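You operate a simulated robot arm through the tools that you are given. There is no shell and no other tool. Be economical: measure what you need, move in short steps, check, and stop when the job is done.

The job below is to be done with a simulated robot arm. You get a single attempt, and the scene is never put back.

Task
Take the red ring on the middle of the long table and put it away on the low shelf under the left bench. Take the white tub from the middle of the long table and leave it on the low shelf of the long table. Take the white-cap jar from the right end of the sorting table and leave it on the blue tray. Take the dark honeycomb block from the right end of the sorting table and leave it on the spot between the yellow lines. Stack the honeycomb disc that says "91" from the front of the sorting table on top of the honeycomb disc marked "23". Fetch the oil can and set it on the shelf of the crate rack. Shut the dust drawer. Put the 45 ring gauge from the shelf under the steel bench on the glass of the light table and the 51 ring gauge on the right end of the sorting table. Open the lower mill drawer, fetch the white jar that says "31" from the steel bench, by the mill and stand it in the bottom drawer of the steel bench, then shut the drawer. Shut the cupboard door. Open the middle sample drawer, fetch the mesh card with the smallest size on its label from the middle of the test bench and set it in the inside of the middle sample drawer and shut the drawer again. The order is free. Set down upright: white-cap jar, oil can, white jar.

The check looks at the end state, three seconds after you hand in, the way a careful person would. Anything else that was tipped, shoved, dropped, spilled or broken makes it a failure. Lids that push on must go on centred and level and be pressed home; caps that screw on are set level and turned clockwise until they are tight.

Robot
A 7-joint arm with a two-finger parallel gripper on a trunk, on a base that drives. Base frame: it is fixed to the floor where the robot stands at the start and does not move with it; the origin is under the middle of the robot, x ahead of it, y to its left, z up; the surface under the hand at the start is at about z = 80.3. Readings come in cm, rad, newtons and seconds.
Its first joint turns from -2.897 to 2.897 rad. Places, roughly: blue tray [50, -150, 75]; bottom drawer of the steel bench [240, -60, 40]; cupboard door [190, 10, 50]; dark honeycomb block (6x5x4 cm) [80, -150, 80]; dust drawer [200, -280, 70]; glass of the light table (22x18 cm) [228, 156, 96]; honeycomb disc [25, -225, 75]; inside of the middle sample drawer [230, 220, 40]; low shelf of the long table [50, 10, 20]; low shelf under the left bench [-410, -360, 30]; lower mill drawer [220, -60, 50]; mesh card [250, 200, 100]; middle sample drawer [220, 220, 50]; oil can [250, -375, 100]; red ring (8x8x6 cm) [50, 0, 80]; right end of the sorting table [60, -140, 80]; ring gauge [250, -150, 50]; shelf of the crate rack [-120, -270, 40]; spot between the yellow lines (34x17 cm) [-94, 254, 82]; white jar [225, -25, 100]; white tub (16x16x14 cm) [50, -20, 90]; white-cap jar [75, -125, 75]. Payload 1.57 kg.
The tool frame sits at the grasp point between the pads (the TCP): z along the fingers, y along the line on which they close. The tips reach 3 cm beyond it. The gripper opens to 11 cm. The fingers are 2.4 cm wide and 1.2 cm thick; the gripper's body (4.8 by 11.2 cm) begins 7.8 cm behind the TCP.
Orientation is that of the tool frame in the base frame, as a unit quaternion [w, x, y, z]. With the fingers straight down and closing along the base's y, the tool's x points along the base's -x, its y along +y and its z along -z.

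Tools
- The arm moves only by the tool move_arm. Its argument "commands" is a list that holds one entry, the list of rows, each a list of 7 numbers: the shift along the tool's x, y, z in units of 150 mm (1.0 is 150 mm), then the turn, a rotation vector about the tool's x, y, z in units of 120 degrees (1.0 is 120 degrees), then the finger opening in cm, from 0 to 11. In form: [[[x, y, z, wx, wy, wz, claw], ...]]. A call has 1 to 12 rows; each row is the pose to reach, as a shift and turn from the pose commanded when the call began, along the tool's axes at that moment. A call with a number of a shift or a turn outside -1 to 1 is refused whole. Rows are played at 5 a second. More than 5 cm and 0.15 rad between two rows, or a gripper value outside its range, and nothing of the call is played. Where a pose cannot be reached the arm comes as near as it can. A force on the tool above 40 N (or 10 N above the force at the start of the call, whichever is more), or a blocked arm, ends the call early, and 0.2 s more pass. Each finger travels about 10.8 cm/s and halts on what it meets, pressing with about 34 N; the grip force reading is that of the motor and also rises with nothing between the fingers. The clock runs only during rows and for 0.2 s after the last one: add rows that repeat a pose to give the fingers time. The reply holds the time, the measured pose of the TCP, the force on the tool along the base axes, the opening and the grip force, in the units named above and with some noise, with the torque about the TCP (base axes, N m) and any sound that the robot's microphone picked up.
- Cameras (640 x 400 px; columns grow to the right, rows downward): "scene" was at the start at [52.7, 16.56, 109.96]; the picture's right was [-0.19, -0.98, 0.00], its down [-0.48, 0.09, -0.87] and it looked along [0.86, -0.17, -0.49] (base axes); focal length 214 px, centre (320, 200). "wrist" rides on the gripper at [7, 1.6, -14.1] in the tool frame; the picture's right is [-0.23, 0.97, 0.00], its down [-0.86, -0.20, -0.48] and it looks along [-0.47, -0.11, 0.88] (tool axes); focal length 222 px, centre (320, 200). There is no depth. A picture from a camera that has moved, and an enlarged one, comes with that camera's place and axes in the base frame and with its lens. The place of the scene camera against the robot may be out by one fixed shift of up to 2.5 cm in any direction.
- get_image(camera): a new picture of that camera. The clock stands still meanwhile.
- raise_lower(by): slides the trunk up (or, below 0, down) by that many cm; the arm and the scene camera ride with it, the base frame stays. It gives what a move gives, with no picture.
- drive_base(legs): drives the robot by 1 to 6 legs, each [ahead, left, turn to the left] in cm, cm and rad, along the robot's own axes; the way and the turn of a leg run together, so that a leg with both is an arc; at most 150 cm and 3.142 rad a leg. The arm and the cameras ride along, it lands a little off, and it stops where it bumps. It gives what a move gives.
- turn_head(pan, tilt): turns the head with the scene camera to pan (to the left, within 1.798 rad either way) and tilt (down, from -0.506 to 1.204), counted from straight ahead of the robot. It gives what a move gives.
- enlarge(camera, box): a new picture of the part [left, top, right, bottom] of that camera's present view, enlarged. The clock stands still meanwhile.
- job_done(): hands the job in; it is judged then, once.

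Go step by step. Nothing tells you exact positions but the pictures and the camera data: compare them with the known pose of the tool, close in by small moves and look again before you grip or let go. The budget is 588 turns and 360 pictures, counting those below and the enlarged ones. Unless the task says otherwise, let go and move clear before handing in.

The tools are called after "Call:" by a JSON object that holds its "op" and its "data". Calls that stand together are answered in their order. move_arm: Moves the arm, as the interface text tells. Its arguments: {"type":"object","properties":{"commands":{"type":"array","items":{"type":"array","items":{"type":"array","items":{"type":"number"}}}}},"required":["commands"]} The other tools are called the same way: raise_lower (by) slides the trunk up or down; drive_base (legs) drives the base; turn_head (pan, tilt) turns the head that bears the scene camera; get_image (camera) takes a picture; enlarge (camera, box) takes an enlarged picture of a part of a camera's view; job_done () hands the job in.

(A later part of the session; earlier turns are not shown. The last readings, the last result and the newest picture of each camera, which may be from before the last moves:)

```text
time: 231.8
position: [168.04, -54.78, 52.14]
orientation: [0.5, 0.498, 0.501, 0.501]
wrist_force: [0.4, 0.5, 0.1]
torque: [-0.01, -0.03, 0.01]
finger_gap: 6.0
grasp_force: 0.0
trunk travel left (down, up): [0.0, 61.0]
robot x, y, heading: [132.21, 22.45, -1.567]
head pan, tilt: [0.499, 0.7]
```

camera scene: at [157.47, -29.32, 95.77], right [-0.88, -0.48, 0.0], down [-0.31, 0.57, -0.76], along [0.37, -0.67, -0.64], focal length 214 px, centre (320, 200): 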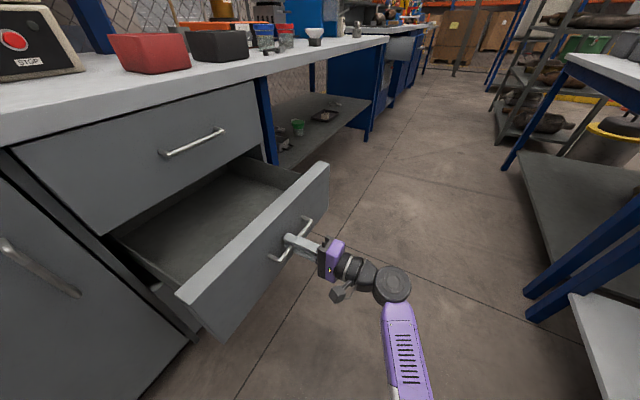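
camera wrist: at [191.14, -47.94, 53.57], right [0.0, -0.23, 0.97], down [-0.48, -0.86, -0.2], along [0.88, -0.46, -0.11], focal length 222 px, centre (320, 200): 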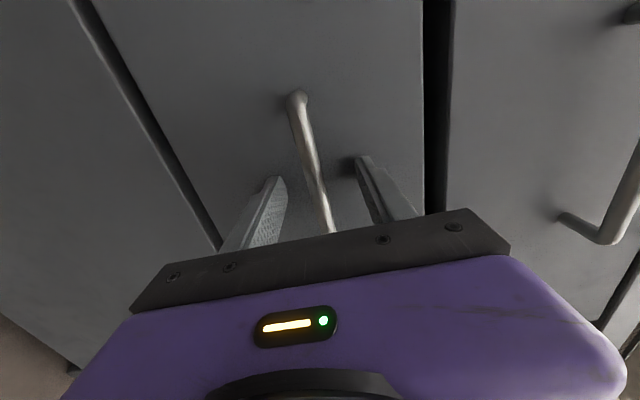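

Call:
{"op": "move_arm", "data": {"commands": [[[0, 0.05, 0, 0.0625, 0, 0, 6], [0, 0.1, 0, 0.125, 0, 0, 6], [0, 0.15, 0, 0.1875, 0, 0, 6], [0, 0.2, 0, 0.25, 0, 0, 6], [0, 0.25, 0, 0.3125, 0, 0, 6], [0, 0.3, 0, 0.375, 0, 0, 6], [0, 0.35, 0, 0.4375, 0, 0, 6], [0, 0.4, 0, 0.5, 0, 0, 6], [0, 0.45, 0, 0.5625, 0, 0, 6], [0, 0.5, 0, 0.625, 0, 0, 6], [0, 0.55, 0, 0.6875, 0, 0, 6], [0, 0.6, 0, 0.75, 0, 0, 6]]]}}

Call:
{"op": "raise_lower", "data": {"by": 40}}

Call:
{"op": "turn_head", "data": {"pan": 1.2, "tilt": 0.5}}

Call:
{"op": "get_image", "data": {"camera": "scene"}}

```text
time: 234.4
position: [167.95, -54.73, 61.11]
orientation: [0.001, 0.707, 0.707, 0.0]
wrist_force: [-0.4, -0.1, -0.6]
torque: [0.01, 0.0, 0.01]
finger_gap: 6.03
grasp_force: 0.0
trunk travel left (down, up): [0.0, 61.0]
robot x, y, heading: [132.28, 22.85, -1.573]
head pan, tilt: [0.499, 0.7]
```

```text
time: 238.2
position: [168.09, -54.8, 101.02]
orientation: [0.001, 0.706, 0.708, 0.0]
wrist_force: [-0.8, -0.3, 0.4]
torque: [0.02, -0.01, 0.01]
finger_gap: 5.99
grasp_force: 0.0
trunk travel left (down, up): [-40.0, 21.0]
robot x, y, heading: [132.33, 22.73, -1.573]
head pan, tilt: [0.499, 0.7]
```

```text
time: 239.3
position: [168.08, -54.72, 101.22]
orientation: [0.001, 0.706, 0.708, -0.001]
wrist_force: [0.3, -0.5, 0.1]
torque: [0.03, -0.04, 0.02]
finger_gap: 6.01
grasp_force: 0.1
trunk travel left (down, up): [-40.0, 21.0]
robot x, y, heading: [132.4, 22.39, -1.571]
head pan, tilt: [1.201, 0.499]
```

```text
276 pictures are left
camera scene: at [161.87, -25.13, 137.56], right [-0.36, -0.93, 0.0], down [-0.45, 0.17, -0.88], along [0.82, -0.32, -0.48], focal length 214 px, centre (320, 200)
```

scene: 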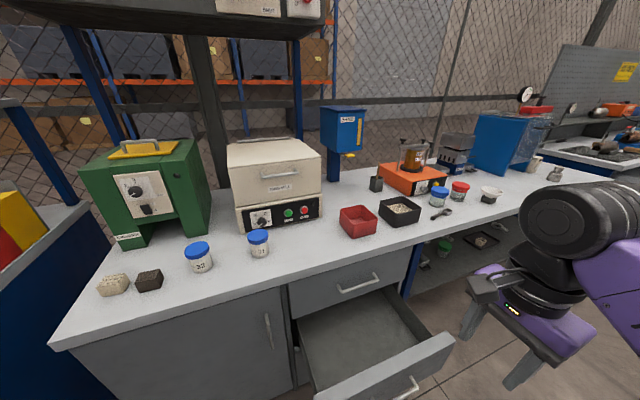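

Call:
{"op": "enlarge", "data": {"camera": "scene", "box": [180, 215, 300, 290]}}

```text
5.33 times, centred on (240, 252) of scene
camera zoom: at [161.87, -25.13, 137.56], right [-0.36, -0.93, 0.0], down [-0.45, 0.17, -0.88], along [0.82, -0.32, -0.48], focal length 1144 px, centre (747, -80)
```

zoom: 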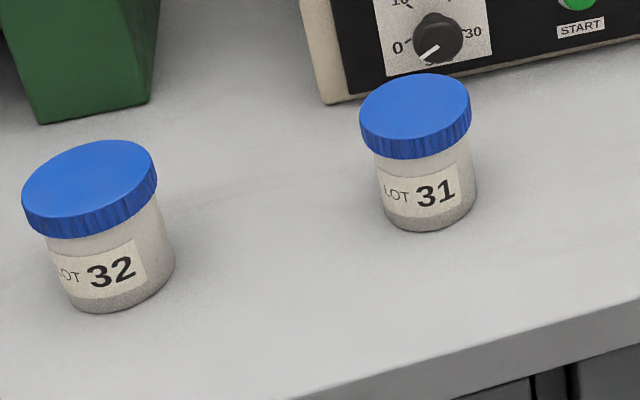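

Jar 31 is the right one, at about (216.5,-26.5). I'll raise, and turn the base to swing the hand over it.

Call:
{"op": "raise_lower", "data": {"by": 20}}

Call:
{"op": "drive_base", "data": {"legs": [[5.5, 7, 0], [0, 0, 0.6]]}}

Call:
{"op": "get_image", "data": {"camera": "wrist"}}

```text
time: 241.4
position: [168.04, -54.77, 121.1]
orientation: [0.001, 0.706, 0.708, -0.001]
wrist_force: [0.2, 0.5, 0.0]
torque: [0.02, 0.0, -0.02]
finger_gap: 5.97
grasp_force: 0.0
trunk travel left (down, up): [-60.0, 1.0]
robot x, y, heading: [132.32, 22.55, -1.573]
head pan, tilt: [1.201, 0.499]
```

```text
time: 244.1
position: [210.43, -29.48, 121.18]
orientation: [0.002, 0.494, 0.87, -0.001]
wrist_force: [0.4, 0.2, 0.8]
torque: [0.02, 0.02, -0.01]
finger_gap: 6.01
grasp_force: 0.1
trunk travel left (down, up): [-60.0, 1.0]
robot x, y, heading: [140.13, 18.71, -1.034]
head pan, tilt: [1.201, 0.499]
stopped in leg 2: the robot was blocked; the commanded pose is now the measured one
```

```text
274 pictures are left
camera wrist: at [208.11, -22.76, 135.15], right [0.95, 0.3, 0.0], down [0.27, -0.84, 0.48], along [0.15, -0.46, -0.88], focal length 222 px, centre (320, 200)
```

wrist: 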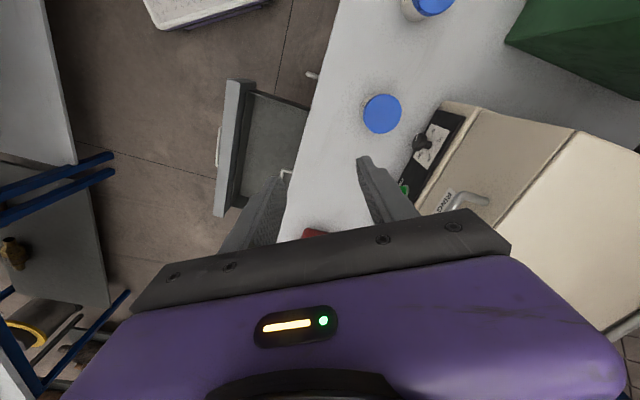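

Call:
{"op": "move_arm", "data": {"commands": [[[0, 0.08, 0, 0, 0, -0.061, 8], [0, 0.16, 0, 0, 0, -0.122, 8], [0, 0.24, 0, 0, 0, -0.183, 8], [0, 0.32, 0, 0, 0, -0.244, 8], [0, 0.4, 0, 0, 0, -0.305, 8], [0, 0.48, 0, 0, 0, -0.366, 8], [0, 0.56, 0, 0, 0, -0.427, 8], [0.01, 0.65, 0, 0, 0, -0.49, 8], [0.01, 0.65, 0, 0, 0, -0.49, 8]]]}}

Call:
{"op": "get_image", "data": {"camera": "wrist"}}

```text
time: 246.1
position: [218.74, -24.56, 121.03]
orientation: [0.001, 0.003, 1.0, 0.0]
wrist_force: [-0.4, -0.5, 0.0]
torque: [0.0, -0.04, -0.01]
finger_gap: 8.0
grasp_force: 0.1
trunk travel left (down, up): [-60.0, 1.0]
robot x, y, heading: [139.97, 18.64, -1.031]
head pan, tilt: [1.201, 0.499]
```

```text
273 pictures are left
camera wrist: at [211.66, -22.87, 135.15], right [0.23, 0.97, 0.0], down [0.85, -0.2, 0.48], along [0.47, -0.11, -0.88], focal length 222 px, centre (320, 200)
```

wrist: 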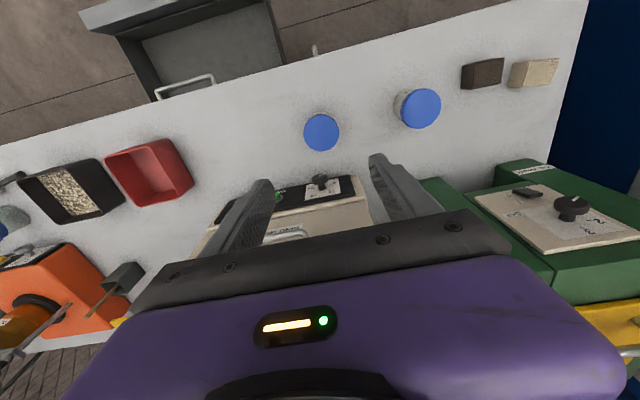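

Call:
{"op": "move_arm", "data": {"commands": [[[-0.02, 0, 0.3, 0, 0, 0, 8], [-0.04, 0, 0.6, 0, 0, 0, 8], [-0.04, 0, 0.9, 0, 0, 0, 8], [-0.04, 0, 1, 0, 0, 0, 8]]]}}

Call:
{"op": "get_image", "data": {"camera": "wrist"}}

```text
time: 247.1
position: [219.37, -24.4, 105.98]
orientation: [0.001, 0.003, 1.0, -0.001]
wrist_force: [-0.5, -0.3, 0.2]
torque: [-0.02, 0.0, -0.02]
finger_gap: 8.01
grasp_force: 0.0
trunk travel left (down, up): [-60.0, 1.0]
robot x, y, heading: [140.23, 18.68, -1.038]
head pan, tilt: [1.201, 0.499]
```

```text
272 pictures are left
camera wrist: at [212.22, -22.73, 120.06], right [0.23, 0.97, 0.0], down [0.85, -0.2, 0.48], along [0.47, -0.11, -0.88], focal length 222 px, centre (320, 200)
```

wrist: 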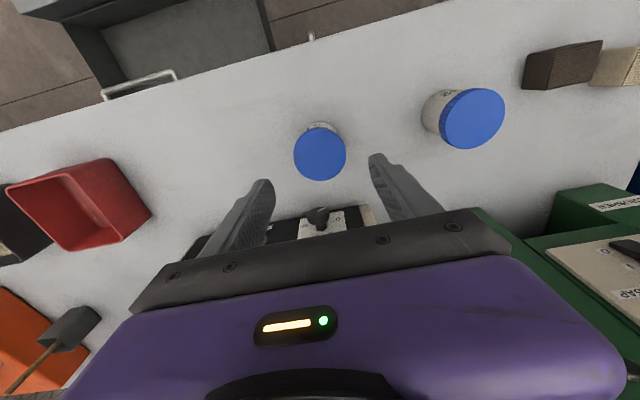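

Call:
{"op": "move_arm", "data": {"commands": [[[0, 0, 0.25, 0, 0, 0, 8], [0, 0, 0.5, 0, 0, 0, 8], [0, 0, 0.5, 0, 0, 0, 8]]]}}

Call:
{"op": "get_image", "data": {"camera": "wrist"}}

Call:
{"op": "get_image", "data": {"camera": "scene"}}

```text
time: 247.9
position: [219.31, -24.35, 98.6]
orientation: [0.001, 0.002, 1.0, 0.0]
wrist_force: [-0.6, 0.7, -0.8]
torque: [-0.01, 0.04, 0.01]
finger_gap: 8.0
grasp_force: 0.2
trunk travel left (down, up): [-60.0, 1.0]
robot x, y, heading: [139.98, 18.64, -1.037]
head pan, tilt: [1.201, 0.499]
```

```text
271 pictures are left
camera wrist: at [212.21, -22.83, 112.64], right [0.23, 0.97, 0.0], down [0.85, -0.2, 0.48], along [0.47, -0.11, -0.88], focal length 222 px, centre (320, 200)
```

wrist: 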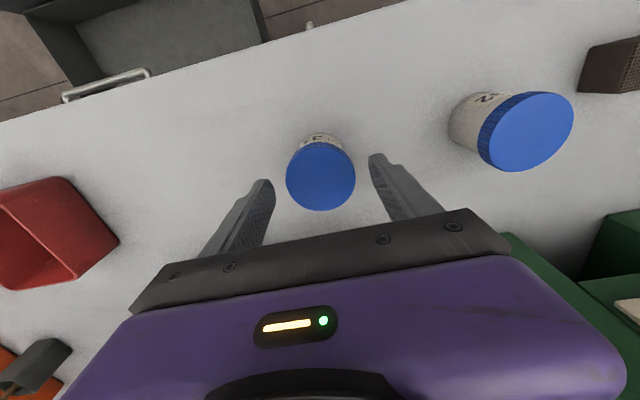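

```text
270 pictures are left
camera scene: at [189.25, -8.08, 157.56], right [0.17, -0.99, 0.0], down [-0.47, -0.08, -0.88], along [0.87, 0.15, -0.48], focal length 214 px, centre (320, 200)
```

scene: 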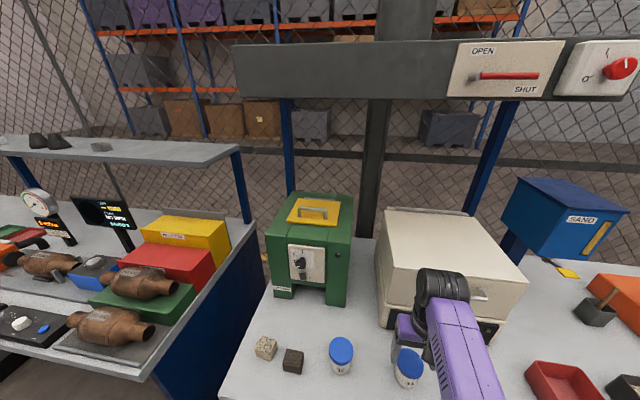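

Call:
{"op": "move_arm", "data": {"commands": [[[-0.04, -0.01, 0.2, 0, 0, 0, 8.5], [-0.04, -0.01, 0.4, 0, 0, 0, 8.5], [-0.04, -0.01, 0.4, 0, 0, 0, 8.5]]]}}

Call:
{"op": "get_image", "data": {"camera": "wrist"}}

```text
time: 248.7
position: [219.77, -24.71, 92.59]
orientation: [0.001, 0.002, 1.0, -0.001]
wrist_force: [0.6, -0.2, 0.0]
torque: [0.01, -0.03, 0.01]
finger_gap: 8.51
grasp_force: 0.0
trunk travel left (down, up): [-60.0, 1.0]
robot x, y, heading: [139.73, 18.29, -1.031]
head pan, tilt: [1.201, 0.499]
```

```text
269 pictures are left
camera wrist: at [212.79, -23.06, 106.64], right [0.23, 0.97, 0.0], down [0.85, -0.2, 0.48], along [0.47, -0.11, -0.88], focal length 222 px, centre (320, 200)
```

wrist: 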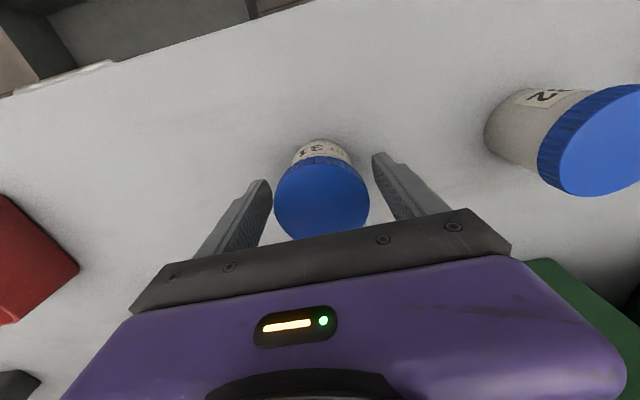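

Call:
{"op": "move_arm", "data": {"commands": [[[0, 0, 0.1, 0, 0, 0, 8.5], [0, 0, 0.2, 0, 0, 0, 8.5], [0, 0, 0.2, 0, 0, 0, 8.5]]]}}

Call:
{"op": "get_image", "data": {"camera": "wrist"}}

```text
time: 249.5
position: [219.98, -24.56, 89.55]
orientation: [0.001, 0.003, 1.0, -0.001]
wrist_force: [-0.8, -0.8, -0.1]
torque: [-0.04, -0.02, -0.02]
finger_gap: 8.48
grasp_force: 0.0
trunk travel left (down, up): [-60.0, 1.0]
robot x, y, heading: [140.22, 18.94, -1.035]
head pan, tilt: [1.201, 0.499]
```

```text
268 pictures are left
camera wrist: at [212.9, -22.91, 103.63], right [0.23, 0.97, 0.0], down [0.85, -0.2, 0.48], along [0.47, -0.11, -0.88], focal length 222 px, centre (320, 200)
```

wrist: 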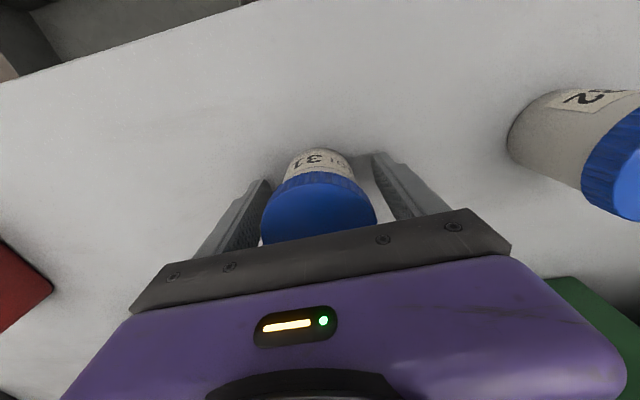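

Call:
{"op": "move_arm", "data": {"commands": [[[0, 0, 0.03, 0, 0, 0, 7], [0, 0, 0.03, 0, 0, 0, 5], [0, 0, 0.03, 0, 0, 0, 3], [0, 0, 0.03, 0, 0, 0, 3], [0, 0, 0.03, 0, 0, 0, 3]]]}}

```text
time: 250.7
position: [219.96, -24.57, 89.07]
orientation: [0.001, 0.002, 1.0, -0.001]
wrist_force: [-0.2, -0.5, -0.4]
torque: [0.02, 0.02, 0.02]
finger_gap: 6.34
grasp_force: 34.2
trunk travel left (down, up): [-60.0, 1.0]
robot x, y, heading: [140.04, 18.27, -1.032]
head pan, tilt: [1.201, 0.499]
```

Gripped the jar (6.3 cm cap). Lift.

Call:
{"op": "move_arm", "data": {"commands": [[[0, 0, -0.25, 0, 0, 0, 3], [0, 0, -0.5, 0, 0, 0, 3], [0, 0, -0.75, 0, 0, 0, 3], [0, 0, -1, 0, 0, 0, 3], [0, 0, -1, 0, 0, 0, 3]]]}}

Call:
{"op": "get_image", "data": {"camera": "wrist"}}

```text
time: 251.9
position: [219.83, -24.73, 104.17]
orientation: [0.001, 0.003, 1.0, -0.001]
wrist_force: [0.3, -0.6, -0.6]
torque: [-0.01, 0.0, -0.03]
finger_gap: 6.34
grasp_force: 34.3
trunk travel left (down, up): [-60.0, 1.0]
robot x, y, heading: [140.17, 18.62, -1.031]
head pan, tilt: [1.201, 0.499]
```

```text
267 pictures are left
camera wrist: at [212.75, -23.03, 118.32], right [0.23, 0.97, 0.0], down [0.85, -0.2, 0.48], along [0.47, -0.11, -0.88], focal length 222 px, centre (320, 200)
```

wrist: 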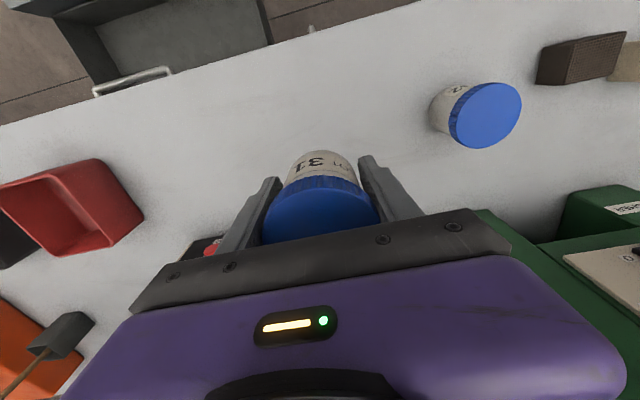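

Call:
{"op": "move_arm", "data": {"commands": [[[0.25, -0.15, 0, 0, 0, 0, 3], [0.5, -0.3, 0, 0, 0, 0, 3], [0.75, -0.45, 0, 0, 0, 0, 3], [1, -0.6, 0, 0, 0, 0, 3], [1, -0.6, 0, 0, 0, 0, 3]]]}}

Call:
{"op": "move_arm", "data": {"commands": [[[0.15, -0.25, 0, 0, 0, 0, 3], [0.3, -0.5, 0, 0, 0, 0, 3], [0.45, -0.75, 0, 0, 0, 0, 3], [0.6, -1, 0, 0, 0, 0, 3], [0.6, -1, 0, 0, 0, 0, 3]]]}}

Call:
{"op": "get_image", "data": {"camera": "wrist"}}

```text
time: 253.1
position: [204.73, -33.49, 104.18]
orientation: [0.001, 0.003, 1.0, -0.001]
wrist_force: [-0.1, -0.7, -0.1]
torque: [0.0, 0.0, -0.02]
finger_gap: 6.31
grasp_force: 34.1
trunk travel left (down, up): [-60.0, 1.0]
robot x, y, heading: [140.27, 18.72, -1.033]
head pan, tilt: [1.201, 0.499]
```

```text
time: 254.3
position: [195.96, -48.39, 104.27]
orientation: [0.001, 0.002, 1.0, -0.001]
wrist_force: [0.0, 0.6, -0.8]
torque: [0.01, 0.0, 0.02]
finger_gap: 6.34
grasp_force: 33.9
trunk travel left (down, up): [-60.0, 1.0]
robot x, y, heading: [140.23, 18.52, -1.035]
head pan, tilt: [1.201, 0.499]
```

```text
266 pictures are left
camera wrist: at [188.88, -46.71, 118.21], right [0.23, 0.97, 0.0], down [0.85, -0.2, 0.48], along [0.47, -0.11, -0.88], focal length 222 px, centre (320, 200)
```

wrist: 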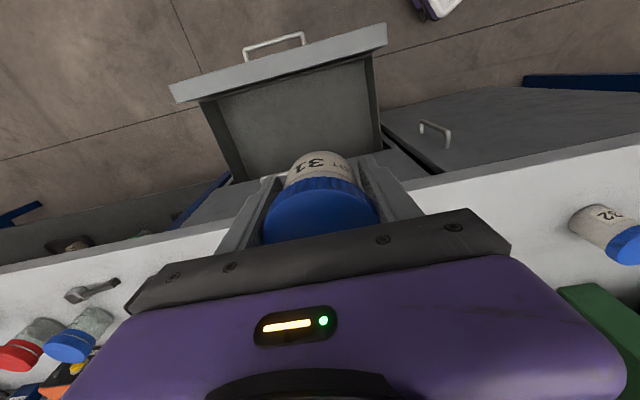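

Call:
{"op": "move_arm", "data": {"commands": [[[0.06, -0.18, 0, 0, 0, 0, 3], [0.12, -0.37, 0, 0, 0, 0, 3], [0.12, -0.37, 0, 0, 0, 0, 3]]]}}

Call:
{"op": "raise_lower", "data": {"by": -34}}

Call:
{"op": "get_image", "data": {"camera": "wrist"}}

Call:
{"op": "turn_head", "data": {"pan": 0.2, "tilt": 0.9}}

Call:
{"op": "get_image", "data": {"camera": "scene"}}

```text
time: 255.1
position: [193.94, -54.05, 104.24]
orientation: [0.001, 0.002, 1.0, -0.001]
wrist_force: [0.1, 0.3, -0.5]
torque: [0.0, -0.01, 0.0]
finger_gap: 6.3
grasp_force: 34.0
trunk travel left (down, up): [-60.0, 1.0]
robot x, y, heading: [139.93, 18.53, -1.034]
head pan, tilt: [1.201, 0.499]
```

```text
time: 258.4
position: [193.98, -53.96, 70.22]
orientation: [0.001, 0.002, 1.0, -0.001]
wrist_force: [0.5, -0.6, -0.5]
torque: [0.02, -0.03, -0.01]
finger_gap: 6.33
grasp_force: 34.1
trunk travel left (down, up): [-26.0, 35.0]
robot x, y, heading: [140.14, 18.5, -1.034]
head pan, tilt: [1.201, 0.499]
```

```text
265 pictures are left
camera wrist: at [186.88, -52.28, 84.27], right [0.23, 0.97, 0.0], down [0.85, -0.2, 0.48], along [0.47, -0.11, -0.88], focal length 222 px, centre (320, 200)
```

wrist: 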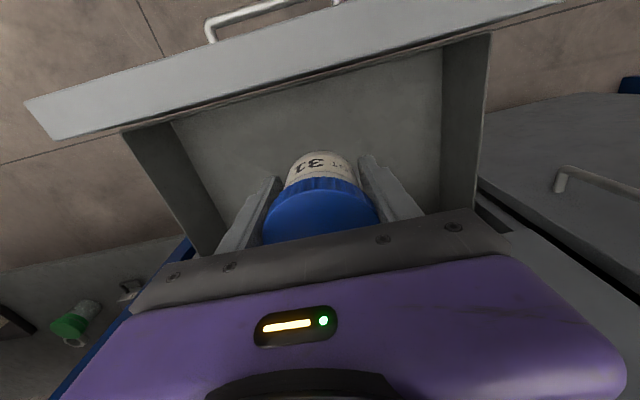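

```text
time: 259.7
position: [193.93, -53.97, 70.14]
orientation: [0.001, 0.003, 1.0, 0.0]
wrist_force: [-0.2, 0.7, 0.0]
torque: [0.0, -0.02, 0.0]
finger_gap: 6.32
grasp_force: 33.7
trunk travel left (down, up): [-26.0, 35.0]
robot x, y, heading: [140.66, 18.5, -1.031]
head pan, tilt: [0.201, 0.901]
```

```text
264 pictures are left
camera scene: at [185.35, -15.17, 120.17], right [-0.74, -0.67, 0.0], down [-0.53, 0.58, -0.62], along [0.42, -0.46, -0.78], focal length 214 px, centre (320, 200)
```

scene: 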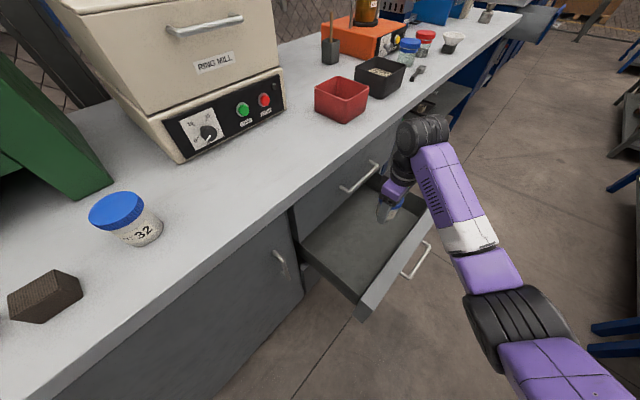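

Call:
{"op": "raise_lower", "data": {"by": -16}}

Call:
{"op": "move_arm", "data": {"commands": [[[0, 0, 0.05, 0, 0, 0, 3], [0, 0, 0.1, 0, 0, 0, 3], [0, 0, 0.15, 0, 0, 0, 3], [0, 0, 0.2, 0, 0, 0, 3], [0, 0, 0.25, 0, 0, 0, 3], [0, 0, 0.3, 0, 0, 0, 3], [0, 0, 0.35, 0, 0, 0, 3], [0, 0, 0.4, 0, 0, 0, 3]]]}}

Call:
{"op": "get_image", "data": {"camera": "wrist"}}

```text
time: 261.5
position: [194.08, -53.88, 54.23]
orientation: [0.001, 0.003, 1.0, -0.001]
wrist_force: [0.4, 0.4, -1.0]
torque: [0.02, -0.01, -0.01]
finger_gap: 6.32
grasp_force: 33.3
trunk travel left (down, up): [-10.0, 51.0]
robot x, y, heading: [140.33, 18.33, -1.031]
head pan, tilt: [0.201, 0.901]
```

```text
time: 263.3
position: [194.02, -53.96, 48.16]
orientation: [0.001, 0.002, 1.0, -0.001]
wrist_force: [-0.7, -0.5, -1.3]
torque: [0.01, 0.01, 0.02]
finger_gap: 6.31
grasp_force: 34.8
trunk travel left (down, up): [-10.0, 51.0]
robot x, y, heading: [140.23, 18.4, -1.028]
head pan, tilt: [0.201, 0.901]
```

```text
263 pictures are left
camera wrist: at [186.85, -52.3, 62.28], right [0.23, 0.97, 0.0], down [0.85, -0.2, 0.48], along [0.47, -0.11, -0.88], focal length 222 px, centre (320, 200)
```

wrist: 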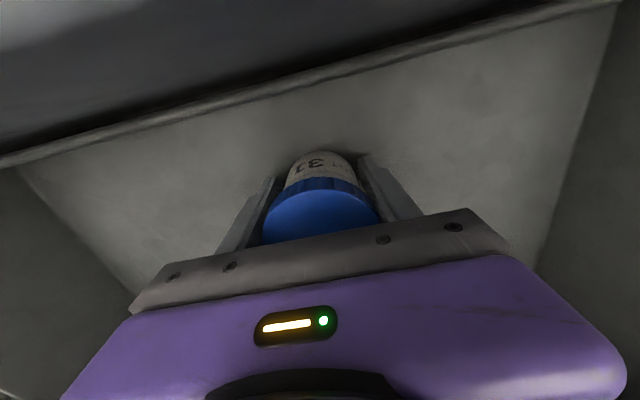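

Call:
{"op": "move_arm", "data": {"commands": [[[0, 0, 0.03, 0, 0, 0, 3], [0, 0, 0.06, 0, 0, 0, 3], [0, 0, 0.09, 0, 0, 0, 3], [0, 0, 0.12, 0, 0, 0, 3], [0, 0, 0.15, 0, 0, 0, 3], [0, 0, 0.18, 0, 0, 0, 3], [0, 0, 0.21, 0, 0, 0, 3]]]}}

```text
time: 264.2
position: [194.36, -54.16, 47.64]
orientation: [0.006, 0.002, 1.0, -0.003]
wrist_force: [0.5, 3.4, 16.4]
torque: [0.26, 0.24, -0.06]
finger_gap: 6.31
grasp_force: 33.9
trunk travel left (down, up): [-10.0, 51.0]
robot x, y, heading: [139.83, 18.44, -1.038]
head pan, tilt: [0.201, 0.901]
stopped in row 4: the force on the tool passed its limit at 47 N (the readings are from after the stop); the commanded pose is now the measured one
```

Bottomed. Release and rise straight up.

Call:
{"op": "move_arm", "data": {"commands": [[[0, 0, -0.01, 0, 0, 0, 6.8], [0, 0, -0.01, 0, 0, 0, 8], [0, 0, -0.01, 0, 0, 0, 8], [0, 0, -0.2, 0, 0, 0, 8], [0, 0, -0.45, 0, 0, 0, 8], [0, 0, -0.7, 0, 0, 0, 8]]]}}

Call:
{"op": "raise_lower", "data": {"by": 30}}

Call:
{"op": "get_image", "data": {"camera": "wrist"}}

```text
time: 265.6
position: [194.09, -53.89, 57.94]
orientation: [0.002, 0.002, 1.0, -0.003]
wrist_force: [1.0, 0.0, -0.1]
torque: [-0.01, 0.03, 0.02]
finger_gap: 7.99
grasp_force: 0.1
trunk travel left (down, up): [-10.0, 51.0]
robot x, y, heading: [140.34, 18.52, -1.033]
head pan, tilt: [0.201, 0.901]
```

```text
time: 268.6
position: [194.04, -53.88, 87.98]
orientation: [0.004, 0.002, 1.0, -0.002]
wrist_force: [-0.3, -0.6, 0.1]
torque: [0.0, 0.02, -0.03]
finger_gap: 8.02
grasp_force: 0.0
trunk travel left (down, up): [-40.0, 21.0]
robot x, y, heading: [140.18, 18.83, -1.033]
head pan, tilt: [0.201, 0.901]
```

```text
262 pictures are left
camera wrist: at [186.93, -52.25, 102.01], right [0.23, 0.97, 0.0], down [0.85, -0.2, 0.49], along [0.47, -0.11, -0.87], focal length 222 px, centre (320, 200)
```

wrist: 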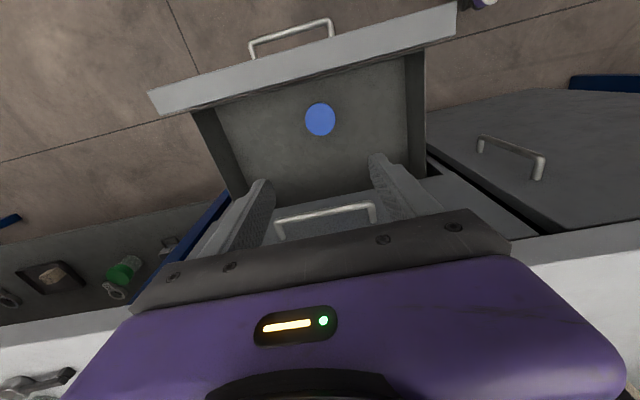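

Jar stands in the drawer. Turn back along the aisle and set the horizontal tool to push the drawer shut.

Call:
{"op": "drive_base", "data": {"legs": [[0, -6, -0.54]]}}

Call:
{"op": "move_arm", "data": {"commands": [[[0, 0, 0, 0, 0, 0.061, 6], [0, 0, 0, 0, 0, 0.122, 6], [0, 0, 0, 0, 0, 0.183, 6], [0, 0, 0, 0, 0, 0.244, 6], [0, 0, 0, 0, 0, 0.305, 6], [0, 0, 0, 0, 0, 0.366, 6], [0, 0, 0, 0, 0, 0.427, 6], [0, 0, 0, 0, 0, 0.488, 6], [0, 0, 0, 0, 0, 0.488, 6]]]}}

```text
time: 270.5
position: [143.18, -73.05, 88.08]
orientation: [0.003, 0.27, 0.963, -0.003]
wrist_force: [-0.3, -0.6, -0.8]
torque: [0.0, -0.04, -0.02]
finger_gap: 7.99
grasp_force: 0.1
trunk travel left (down, up): [-40.0, 21.0]
robot x, y, heading: [134.19, 17.08, -1.577]
head pan, tilt: [0.201, 0.901]
```

```text
time: 272.5
position: [143.25, -72.85, 87.98]
orientation: [0.004, 0.707, 0.707, -0.002]
wrist_force: [-0.8, -0.3, 0.6]
torque: [0.01, 0.01, -0.02]
finger_gap: 5.98
grasp_force: 0.1
trunk travel left (down, up): [-40.0, 21.0]
robot x, y, heading: [134.67, 17.04, -1.577]
head pan, tilt: [0.201, 0.901]
```

Call:
{"op": "raise_lower", "data": {"by": -30}}

Call:
{"op": "move_arm", "data": {"commands": [[[0.08, 0.05, 0.03, -0.0625, 0, 0, 6], [0.16, 0.1, 0.06, -0.125, 0, 0, 6], [0.24, 0.15, 0.1, -0.1875, 0, 0, 6], [0.32, 0.2, 0.15, -0.25, 0, 0, 6], [0.4, 0.25, 0.2, -0.3125, 0, 0, 6], [0.48, 0.3, 0.25, -0.375, 0, 0, 6], [0.56, 0.35, 0.3, -0.4375, 0, 0, 6], [0.64, 0.4, 0.35, -0.5, 0, 0, 6], [0.72, 0.45, 0.4, -0.5625, 0, 0, 6], [0.8, 0.5, 0.4, -0.625, 0, 0, 6], [0.9, 0.6, 0.4, -0.6875, 0, 0, 6], [1, 0.7, 0.4, -0.75, 0, 0, 6]]]}}

Call:
{"op": "get_image", "data": {"camera": "wrist"}}

```text
time: 275.5
position: [143.16, -72.93, 57.94]
orientation: [0.005, 0.706, 0.708, -0.002]
wrist_force: [0.1, 0.3, -0.8]
torque: [-0.01, 0.0, 0.01]
finger_gap: 6.02
grasp_force: 0.0
trunk travel left (down, up): [-10.0, 51.0]
robot x, y, heading: [134.58, 17.27, -1.577]
head pan, tilt: [0.201, 0.901]
```

```text
time: 278.1
position: [153.67, -57.91, 51.92]
orientation: [0.503, 0.496, 0.501, 0.5]
wrist_force: [-0.2, 0.5, -0.1]
torque: [0.0, -0.01, -0.01]
finger_gap: 5.98
grasp_force: 0.1
trunk travel left (down, up): [-10.0, 51.0]
robot x, y, heading: [134.58, 17.11, -1.573]
head pan, tilt: [0.201, 0.901]
```

```text
261 pictures are left
camera wrist: at [139.42, -51.03, 53.4], right [-0.01, -0.22, 0.98], down [-0.48, -0.86, -0.2], along [0.88, -0.47, -0.1], focal length 222 px, centre (320, 200)
```

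wrist: 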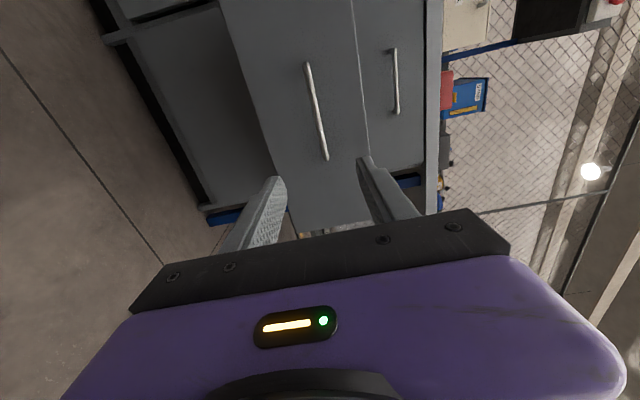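

Call:
{"op": "move_arm", "data": {"commands": [[[0.1, 0, 0.25, 0, 0, 0, 6], [0.17, 0, 0.5, 0, 0, 0, 6], [0.17, 0, 0.75, 0, 0, 0, 6], [0.17, 0, 1, 0, 0, 0, 6], [0.17, 0, 1, 0, 0, 0, 6]]]}}

Call:
{"op": "move_arm", "data": {"commands": [[[0, 0, 0.2, 0, 0, 0, 6], [0, 0, 0.35, 0, 0, 0, 6], [0, 0, 0.35, 0, 0, 0, 6]]]}}

Call:
{"op": "get_image", "data": {"camera": "wrist"}}

```text
time: 279.3
position: [168.65, -55.35, 51.74]
orientation: [0.502, 0.497, 0.501, 0.499]
wrist_force: [0.3, -0.4, -0.3]
torque: [0.0, -0.02, 0.03]
finger_gap: 5.99
grasp_force: 0.0
trunk travel left (down, up): [-10.0, 51.0]
robot x, y, heading: [134.11, 17.09, -1.573]
head pan, tilt: [0.201, 0.901]
```

```text
time: 280.1
position: [173.91, -55.37, 51.87]
orientation: [0.503, 0.497, 0.502, 0.499]
wrist_force: [0.9, -0.1, 0.0]
torque: [0.01, 0.0, -0.03]
finger_gap: 6.0
grasp_force: 0.1
trunk travel left (down, up): [-10.0, 51.0]
robot x, y, heading: [134.5, 16.7, -1.578]
head pan, tilt: [0.201, 0.901]
```

```text
260 pictures are left
camera wrist: at [159.59, -48.44, 53.29], right [0.0, -0.22, 0.98], down [-0.48, -0.86, -0.19], along [0.88, -0.47, -0.1], focal length 222 px, centre (320, 200)
```

wrist: 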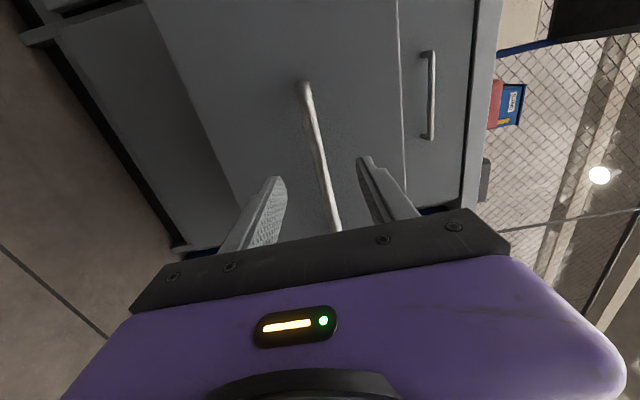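

Call:
{"op": "drive_base", "data": {"legs": [[0, 5, 0], [0, 12, 0], [0, 12, 0]]}}

Call:
{"op": "get_image", "data": {"camera": "scene"}}

```text
time: 282.7
position: [202.99, -55.48, 51.83]
orientation: [0.501, 0.497, 0.502, 0.5]
wrist_force: [-0.2, -0.2, 0.2]
torque: [-0.02, 0.01, -0.03]
finger_gap: 5.98
grasp_force: 0.0
trunk travel left (down, up): [-10.0, 51.0]
robot x, y, heading: [163.45, 17.15, -1.572]
head pan, tilt: [0.201, 0.901]
```

```text
259 pictures are left
camera scene: at [185.92, -35.03, 104.18], right [-0.98, -0.19, 0.0], down [-0.15, 0.77, -0.62], along [0.12, -0.61, -0.78], focal length 214 px, centre (320, 200)
```

scene: 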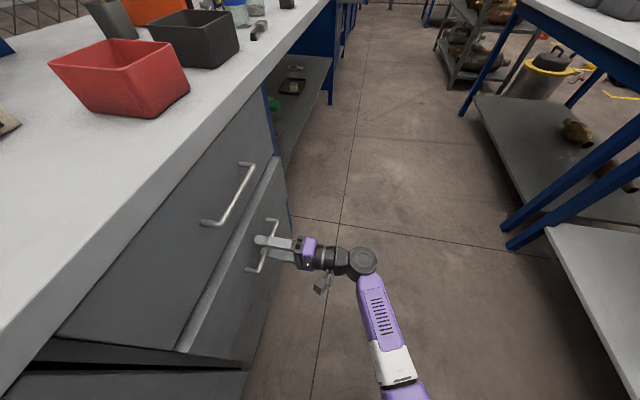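

Almost shut; finish with the arm until it stops.

Call:
{"op": "move_arm", "data": {"commands": [[[0, 0, 0.05, 0, 0, 0, 6], [0, 0, 0.1, 0, 0, 0, 6], [0, 0, 0.15, 0, 0, 0, 6], [0, 0, 0.2, 0, 0, 0, 6], [0, 0, 0.25, 0, 0, 0, 6]]]}}

Call:
{"op": "get_image", "data": {"camera": "scene"}}

```text
time: 283.7
position: [205.43, -55.58, 51.73]
orientation: [0.502, 0.498, 0.5, 0.501]
wrist_force: [-5.3, 3.0, 3.3]
torque: [0.07, 0.1, 0.0]
finger_gap: 5.75
grasp_force: 0.0
trunk travel left (down, up): [-10.0, 51.0]
robot x, y, heading: [163.49, 16.84, -1.573]
head pan, tilt: [0.201, 0.901]
stopped in row 5: the force on the tool passed its limit at 56 N (the readings are from after the stop); the commanded pose is now the measured one
```

```text
258 pictures are left
camera scene: at [185.83, -35.02, 104.19], right [-0.98, -0.19, 0.0], down [-0.15, 0.77, -0.62], along [0.12, -0.61, -0.78], focal length 214 px, centre (320, 200)
```

scene: 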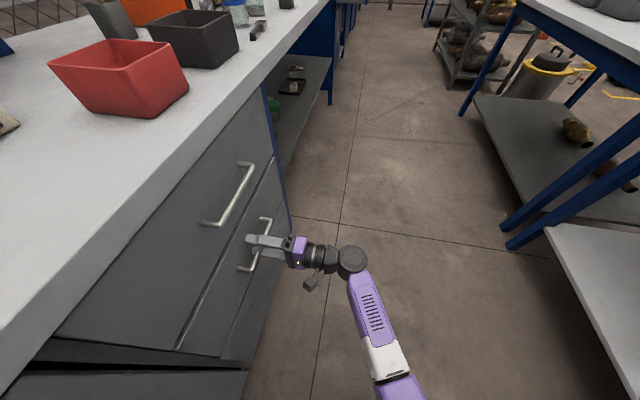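

Drawer shut. Now on to the shelf under the steel bench with the ring gauges.

Call:
{"op": "move_arm", "data": {"commands": [[[0, 0, -0.25, 0, 0, 0, 6], [0, 0, -0.5, 0, 0, 0, 6], [0, 0, -0.75, 0, 0, 0, 6], [0, 0, -1, 0, 0, 0, 6]]]}}

Call:
{"op": "drive_base", "data": {"legs": [[0, -18, 0], [50, 0, 0]]}}

Call:
{"op": "turn_head", "data": {"pan": 0.9, "tilt": 0.6}}

Call:
{"op": "get_image", "data": {"camera": "scene"}}

```text
time: 284.7
position: [190.53, -55.54, 51.46]
orientation: [0.5, 0.498, 0.5, 0.502]
wrist_force: [0.1, -0.2, -0.1]
torque: [-0.03, 0.01, 0.02]
finger_gap: 6.0
grasp_force: 0.1
trunk travel left (down, up): [-10.0, 51.0]
robot x, y, heading: [163.45, 16.9, -1.573]
head pan, tilt: [0.201, 0.901]
```

```text
time: 288.8
position: [172.97, -105.83, 51.4]
orientation: [0.499, 0.496, 0.502, 0.504]
wrist_force: [0.0, 0.7, 0.2]
torque: [-0.03, 0.01, -0.02]
finger_gap: 6.0
grasp_force: 0.1
trunk travel left (down, up): [-10.0, 51.0]
robot x, y, heading: [145.34, -33.5, -1.57]
head pan, tilt: [0.201, 0.901]
```

```text
time: 289.8
position: [173.03, -105.7, 51.61]
orientation: [0.499, 0.497, 0.501, 0.503]
wrist_force: [1.4, -0.2, -0.2]
torque: [0.03, -0.01, 0.01]
finger_gap: 6.02
grasp_force: 0.1
trunk travel left (down, up): [-10.0, 51.0]
robot x, y, heading: [145.63, -33.71, -1.568]
head pan, tilt: [0.901, 0.6]
```

```text
257 pictures are left
camera scene: at [173.57, -83.32, 106.65], right [-0.62, -0.79, 0.0], down [-0.44, 0.35, -0.82], along [0.65, -0.51, -0.57], focal length 214 px, centre (320, 200)
```

scene: 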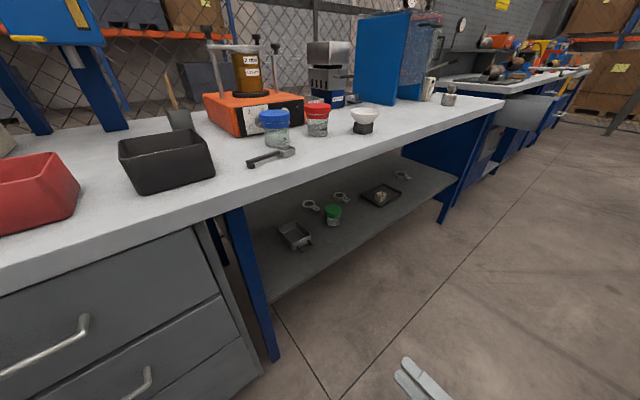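

Call:
{"op": "enlarge", "data": {"camera": "scene", "box": [270, 160, 430, 260]}}

```text
4.00 times, centred on (350, 210) of scene
camera zoom: at [173.57, -83.32, 106.65], right [-0.62, -0.79, 0.0], down [-0.44, 0.35, -0.82], along [0.65, -0.51, -0.57], focal length 858 px, centre (200, 160)
```

zoom: 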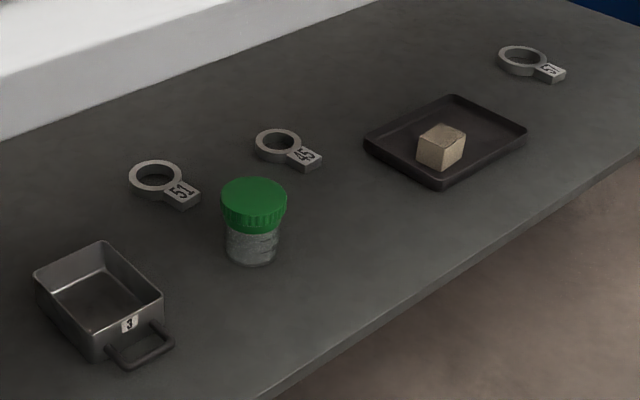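

The 51, 45 and a third ring lie on the shelf with tabs toward the aisle. I'll roll the tool so the camera is on top and pitch it slightly down to grip tabs from the front.

Call:
{"op": "move_arm", "data": {"commands": [[[0, 0.05, 0, 0, 0, 0.0625, 6], [0, 0.1, 0, 0, 0, 0.125, 6], [0, 0.15, 0, 0, 0, 0.1875, 6], [0, 0.2, 0, 0, 0, 0.25, 6], [0, 0.25, 0, 0, 0, 0.3125, 6], [0, 0.3, 0, 0, 0, 0.375, 6], [0, 0.35, 0, 0, 0, 0.4375, 6], [0, 0.4, 0, 0, 0, 0.5, 6], [0, 0.45, 0, 0, 0, 0.5625, 6], [0, 0.5, 0, 0, 0, 0.625, 6], [0, 0.55, 0, 0, 0, 0.6875, 6], [0, 0.6, 0, 0, 0, 0.75, 6]]]}}

```text
time: 292.4
position: [172.93, -105.72, 60.62]
orientation: [-0.004, 0.706, 0.004, 0.708]
wrist_force: [0.2, -0.9, 0.4]
torque: [-0.03, 0.0, 0.03]
finger_gap: 6.02
grasp_force: 0.1
trunk travel left (down, up): [-10.0, 51.0]
robot x, y, heading: [145.24, -33.19, -1.567]
head pan, tilt: [0.901, 0.6]
```

Call:
{"op": "move_arm", "data": {"commands": [[[0, 0, 0, 0, -0.058, 0, 6], [0, 0, 0, 0, -0.116, 0, 6], [0, 0, 0, 0, -0.174, 0, 6], [0, 0, 0, 0, -0.232, 0, 6], [0, 0, 0, 0, -0.29, 0, 6], [0, 0, 0, 0, -0.29, 0, 6]]]}}

Call:
{"op": "drive_base", "data": {"legs": [[32, 10, 0]]}}

Call:
{"op": "get_image", "data": {"camera": "wrist"}}

```text
time: 293.8
position: [172.97, -105.65, 60.44]
orientation: [-0.002, 0.886, 0.006, 0.465]
wrist_force: [0.5, 0.2, -0.3]
torque: [0.0, 0.0, -0.02]
finger_gap: 5.98
grasp_force: 0.1
trunk travel left (down, up): [-10.0, 51.0]
robot x, y, heading: [145.66, -33.5, -1.566]
head pan, tilt: [0.901, 0.6]
```

```text
time: 296.0
position: [182.63, -137.66, 60.41]
orientation: [0.0, 0.885, 0.002, 0.465]
wrist_force: [0.0, -0.4, -0.4]
torque: [0.03, 0.02, 0.01]
finger_gap: 6.01
grasp_force: 0.0
trunk travel left (down, up): [-10.0, 51.0]
robot x, y, heading: [155.41, -65.52, -1.574]
head pan, tilt: [0.901, 0.6]
```

```text
255 pictures are left
camera wrist: at [174.89, -139.44, 74.16], right [-0.12, -0.97, -0.18], down [-0.88, 0.19, -0.43], along [0.46, 0.11, -0.88], focal length 222 px, centre (320, 200)
```

wrist: 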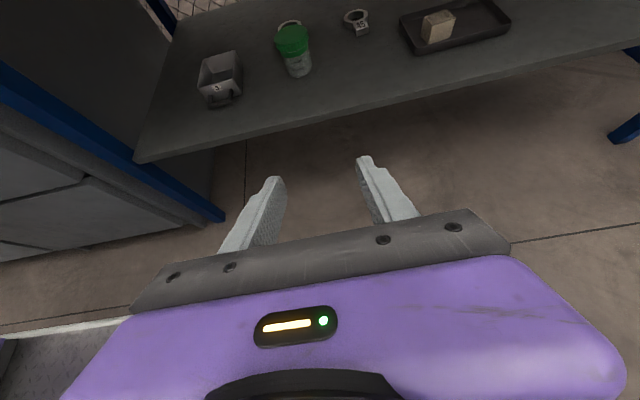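

Call:
{"op": "drive_base", "data": {"legs": [[11.6, 17, 0]]}}

Call:
{"op": "get_image", "data": {"camera": "wrist"}}

```text
time: 297.6
position: [199.39, -149.45, 60.36]
orientation: [0.0, 0.886, 0.003, 0.465]
wrist_force: [-0.2, -0.9, 0.8]
torque: [-0.04, -0.01, -0.02]
finger_gap: 6.01
grasp_force: 0.0
trunk travel left (down, up): [-10.0, 51.0]
robot x, y, heading: [172.39, -76.9, -1.575]
head pan, tilt: [0.901, 0.6]
```

```text
254 pictures are left
camera wrist: at [191.77, -151.11, 74.16], right [-0.12, -0.97, -0.18], down [-0.88, 0.19, -0.43], along [0.46, 0.11, -0.88], focal length 222 px, centre (320, 200)
```

wrist: 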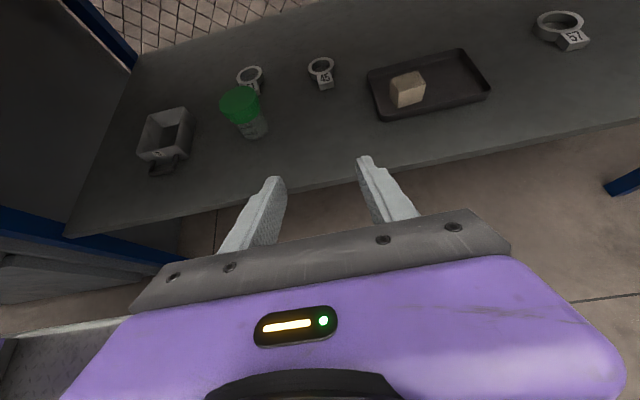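

Call:
{"op": "move_arm", "data": {"commands": [[[0.1, 0.03, 0.25, 0, 0, 0, 6], [0.2, 0.06, 0.5, 0, 0, 0, 6], [0.3, 0.1, 0.75, 0, 0, 0, 6], [0.35, 0.13, 0.9, 0, 0, 0, 6], [0.35, 0.13, 0.9, 0, 0, 0, 6]]]}}

Call:
{"op": "get_image", "data": {"camera": "wrist"}}

```text
time: 298.8
position: [213.46, -151.4, 57.13]
orientation: [0.0, 0.886, 0.002, 0.464]
wrist_force: [-0.1, -0.8, -0.1]
torque: [0.02, 0.01, 0.02]
finger_gap: 6.01
grasp_force: 0.2
trunk travel left (down, up): [-10.0, 51.0]
robot x, y, heading: [172.09, -77.03, -1.574]
head pan, tilt: [0.901, 0.6]
```

```text
253 pictures are left
camera wrist: at [205.74, -153.01, 70.78], right [-0.12, -0.97, -0.18], down [-0.88, 0.19, -0.43], along [0.46, 0.11, -0.88], focal length 222 px, centre (320, 200)
```

wrist: 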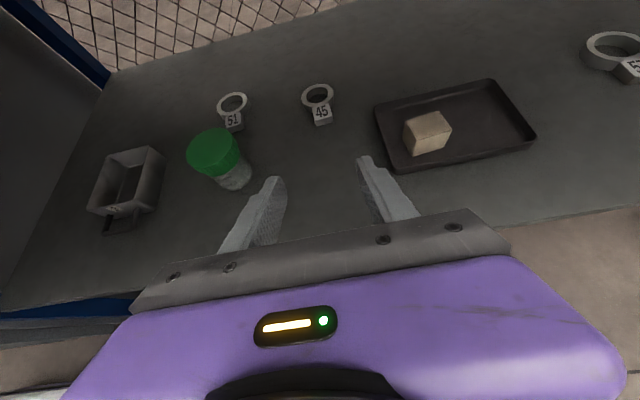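

Call:
{"op": "move_arm", "data": {"commands": [[[0.04, 0.01, 0.25, 0, 0, 0, 6], [0.08, 0.01, 0.5, 0, 0, 0, 6], [0.12, 0.01, 0.75, 0, 0, 0, 6], [0.16, 0.01, 1, 0, 0, 0, 6], [0.16, 0.01, 1, 0, 0, 0, 6]]]}}

Call:
{"op": "get_image", "data": {"camera": "wrist"}}

```text
time: 300.0
position: [227.31, -151.38, 50.54]
orientation: [0.0, 0.886, 0.003, 0.465]
wrist_force: [-0.1, -0.1, 0.5]
torque: [0.02, 0.03, -0.01]
finger_gap: 6.0
grasp_force: 0.0
trunk travel left (down, up): [-10.0, 51.0]
robot x, y, heading: [172.1, -77.16, -1.573]
head pan, tilt: [0.901, 0.6]
```

```text
252 pictures are left
camera wrist: at [219.63, -153.05, 64.3], right [-0.12, -0.97, -0.18], down [-0.88, 0.19, -0.43], along [0.46, 0.11, -0.88], focal length 222 px, centre (320, 200)
```

wrist: 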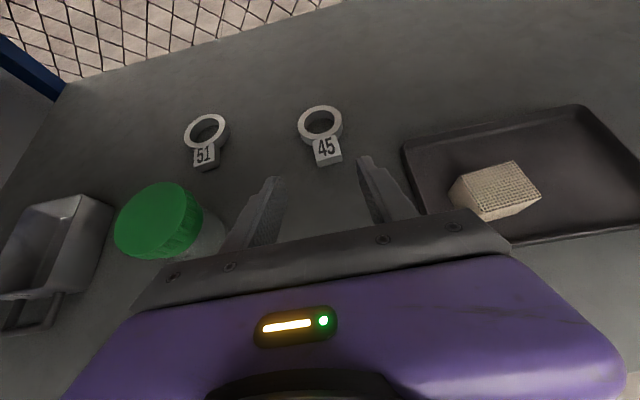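

Call:
{"op": "move_arm", "data": {"commands": [[[0, 0.02, 0.25, 0, 0, 0, 6], [-0.01, 0.04, 0.5, 0, 0, 0, 6], [-0.02, 0.04, 0.7, 0, 0, 0, 6], [-0.02, 0.04, 0.7, 0, 0, 0, 6]]]}}

Call:
{"op": "get_image", "data": {"camera": "wrist"}}

```text
time: 301.0
position: [235.91, -151.99, 44.37]
orientation: [0.0, 0.886, 0.003, 0.465]
wrist_force: [-0.3, 0.2, -0.3]
torque: [0.01, 0.0, 0.01]
finger_gap: 6.01
grasp_force: 0.1
trunk travel left (down, up): [-10.0, 51.0]
robot x, y, heading: [171.77, -76.86, -1.573]
head pan, tilt: [0.901, 0.6]
```

```text
251 pictures are left
camera wrist: at [228.03, -153.64, 58.0], right [-0.12, -0.98, -0.18], down [-0.88, 0.19, -0.43], along [0.46, 0.11, -0.88], focal length 222 px, centre (320, 200)
```

wrist: 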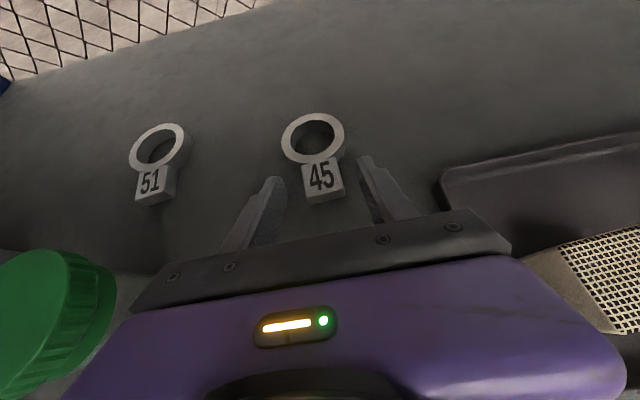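

Call:
{"op": "move_arm", "data": {"commands": [[[0, 0.01, 0.1, 0, 0, 0, 6], [-0.02, 0.01, 0.16, 0, 0, 0, 6], [-0.04, 0.01, 0.18, 0, 0, 0, 6]]]}}

Call:
{"op": "get_image", "data": {"camera": "wrist"}}

```text
time: 301.8
position: [237.44, -151.43, 42.98]
orientation: [-0.001, 0.885, 0.004, 0.465]
wrist_force: [0.1, -0.7, 0.1]
torque: [-0.01, 0.01, 0.01]
finger_gap: 6.01
grasp_force: 0.0
out of reach, approached as far as the arm can: row 2, 3
trunk travel left (down, up): [-10.0, 51.0]
robot x, y, heading: [172.41, -77.26, -1.571]
head pan, tilt: [0.901, 0.6]
```

```text
250 pictures are left
camera wrist: at [229.71, -153.13, 56.62], right [-0.12, -0.98, -0.18], down [-0.88, 0.19, -0.43], along [0.46, 0.11, -0.88], focal length 222 px, centre (320, 200)
```

wrist: 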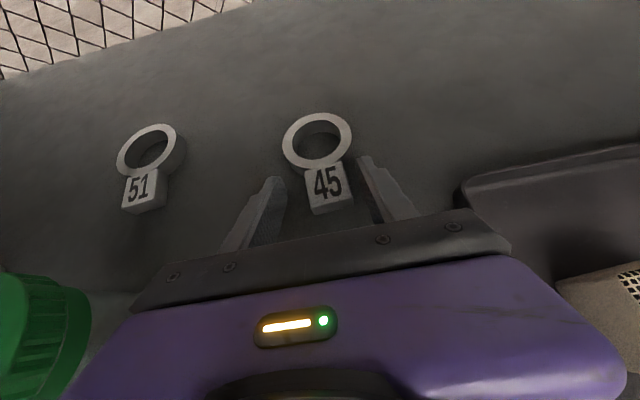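

Call:
{"op": "raise_lower", "data": {"by": -0.4}}

Call:
{"op": "move_arm", "data": {"commands": [[[0, 0, 0, 0, 0, 0, 5], [0, 0, 0, 0, 0, 0, 4], [0, 0, 0, 0, 0, 0, 3], [0, 0, 0, 0, 0, 0, 2], [0, 0, 0, 0, 0, 0, 1], [0, 0, 0, 0, 0, 0, 1]]]}}

Call:
{"op": "get_image", "data": {"camera": "wrist"}}

```text
time: 302.4
position: [237.41, -151.4, 42.76]
orientation: [0.0, 0.885, 0.004, 0.466]
wrist_force: [-9.8, 1.0, 11.7]
torque: [0.41, 0.05, 0.37]
finger_gap: 6.16
grasp_force: 0.7
trunk travel left (down, up): [-9.6, 51.4]
robot x, y, heading: [172.2, -76.87, -1.574]
head pan, tilt: [0.901, 0.6]
```

```text
time: 303.8
position: [237.59, -151.52, 42.67]
orientation: [0.002, 0.885, 0.002, 0.466]
wrist_force: [5.9, 1.5, 14.3]
torque: [0.36, -0.39, -0.14]
finger_gap: 3.38
grasp_force: 33.8
trunk travel left (down, up): [-9.6, 51.4]
robot x, y, heading: [172.07, -76.87, -1.573]
head pan, tilt: [0.901, 0.6]
```

```text
249 pictures are left
camera wrist: at [229.72, -153.23, 56.38], right [-0.13, -0.98, -0.18], down [-0.88, 0.19, -0.43], along [0.46, 0.11, -0.88], focal length 222 px, centre (320, 200)
```

wrist: 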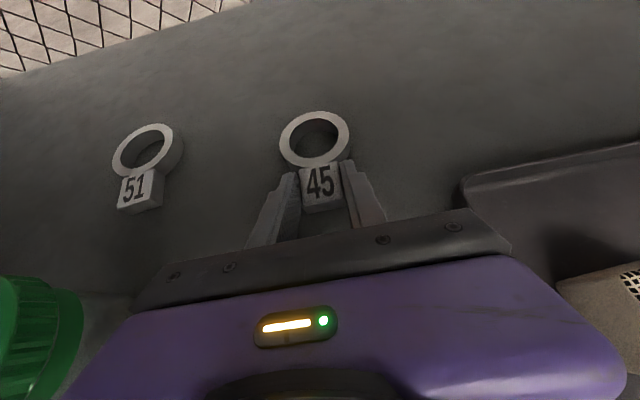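

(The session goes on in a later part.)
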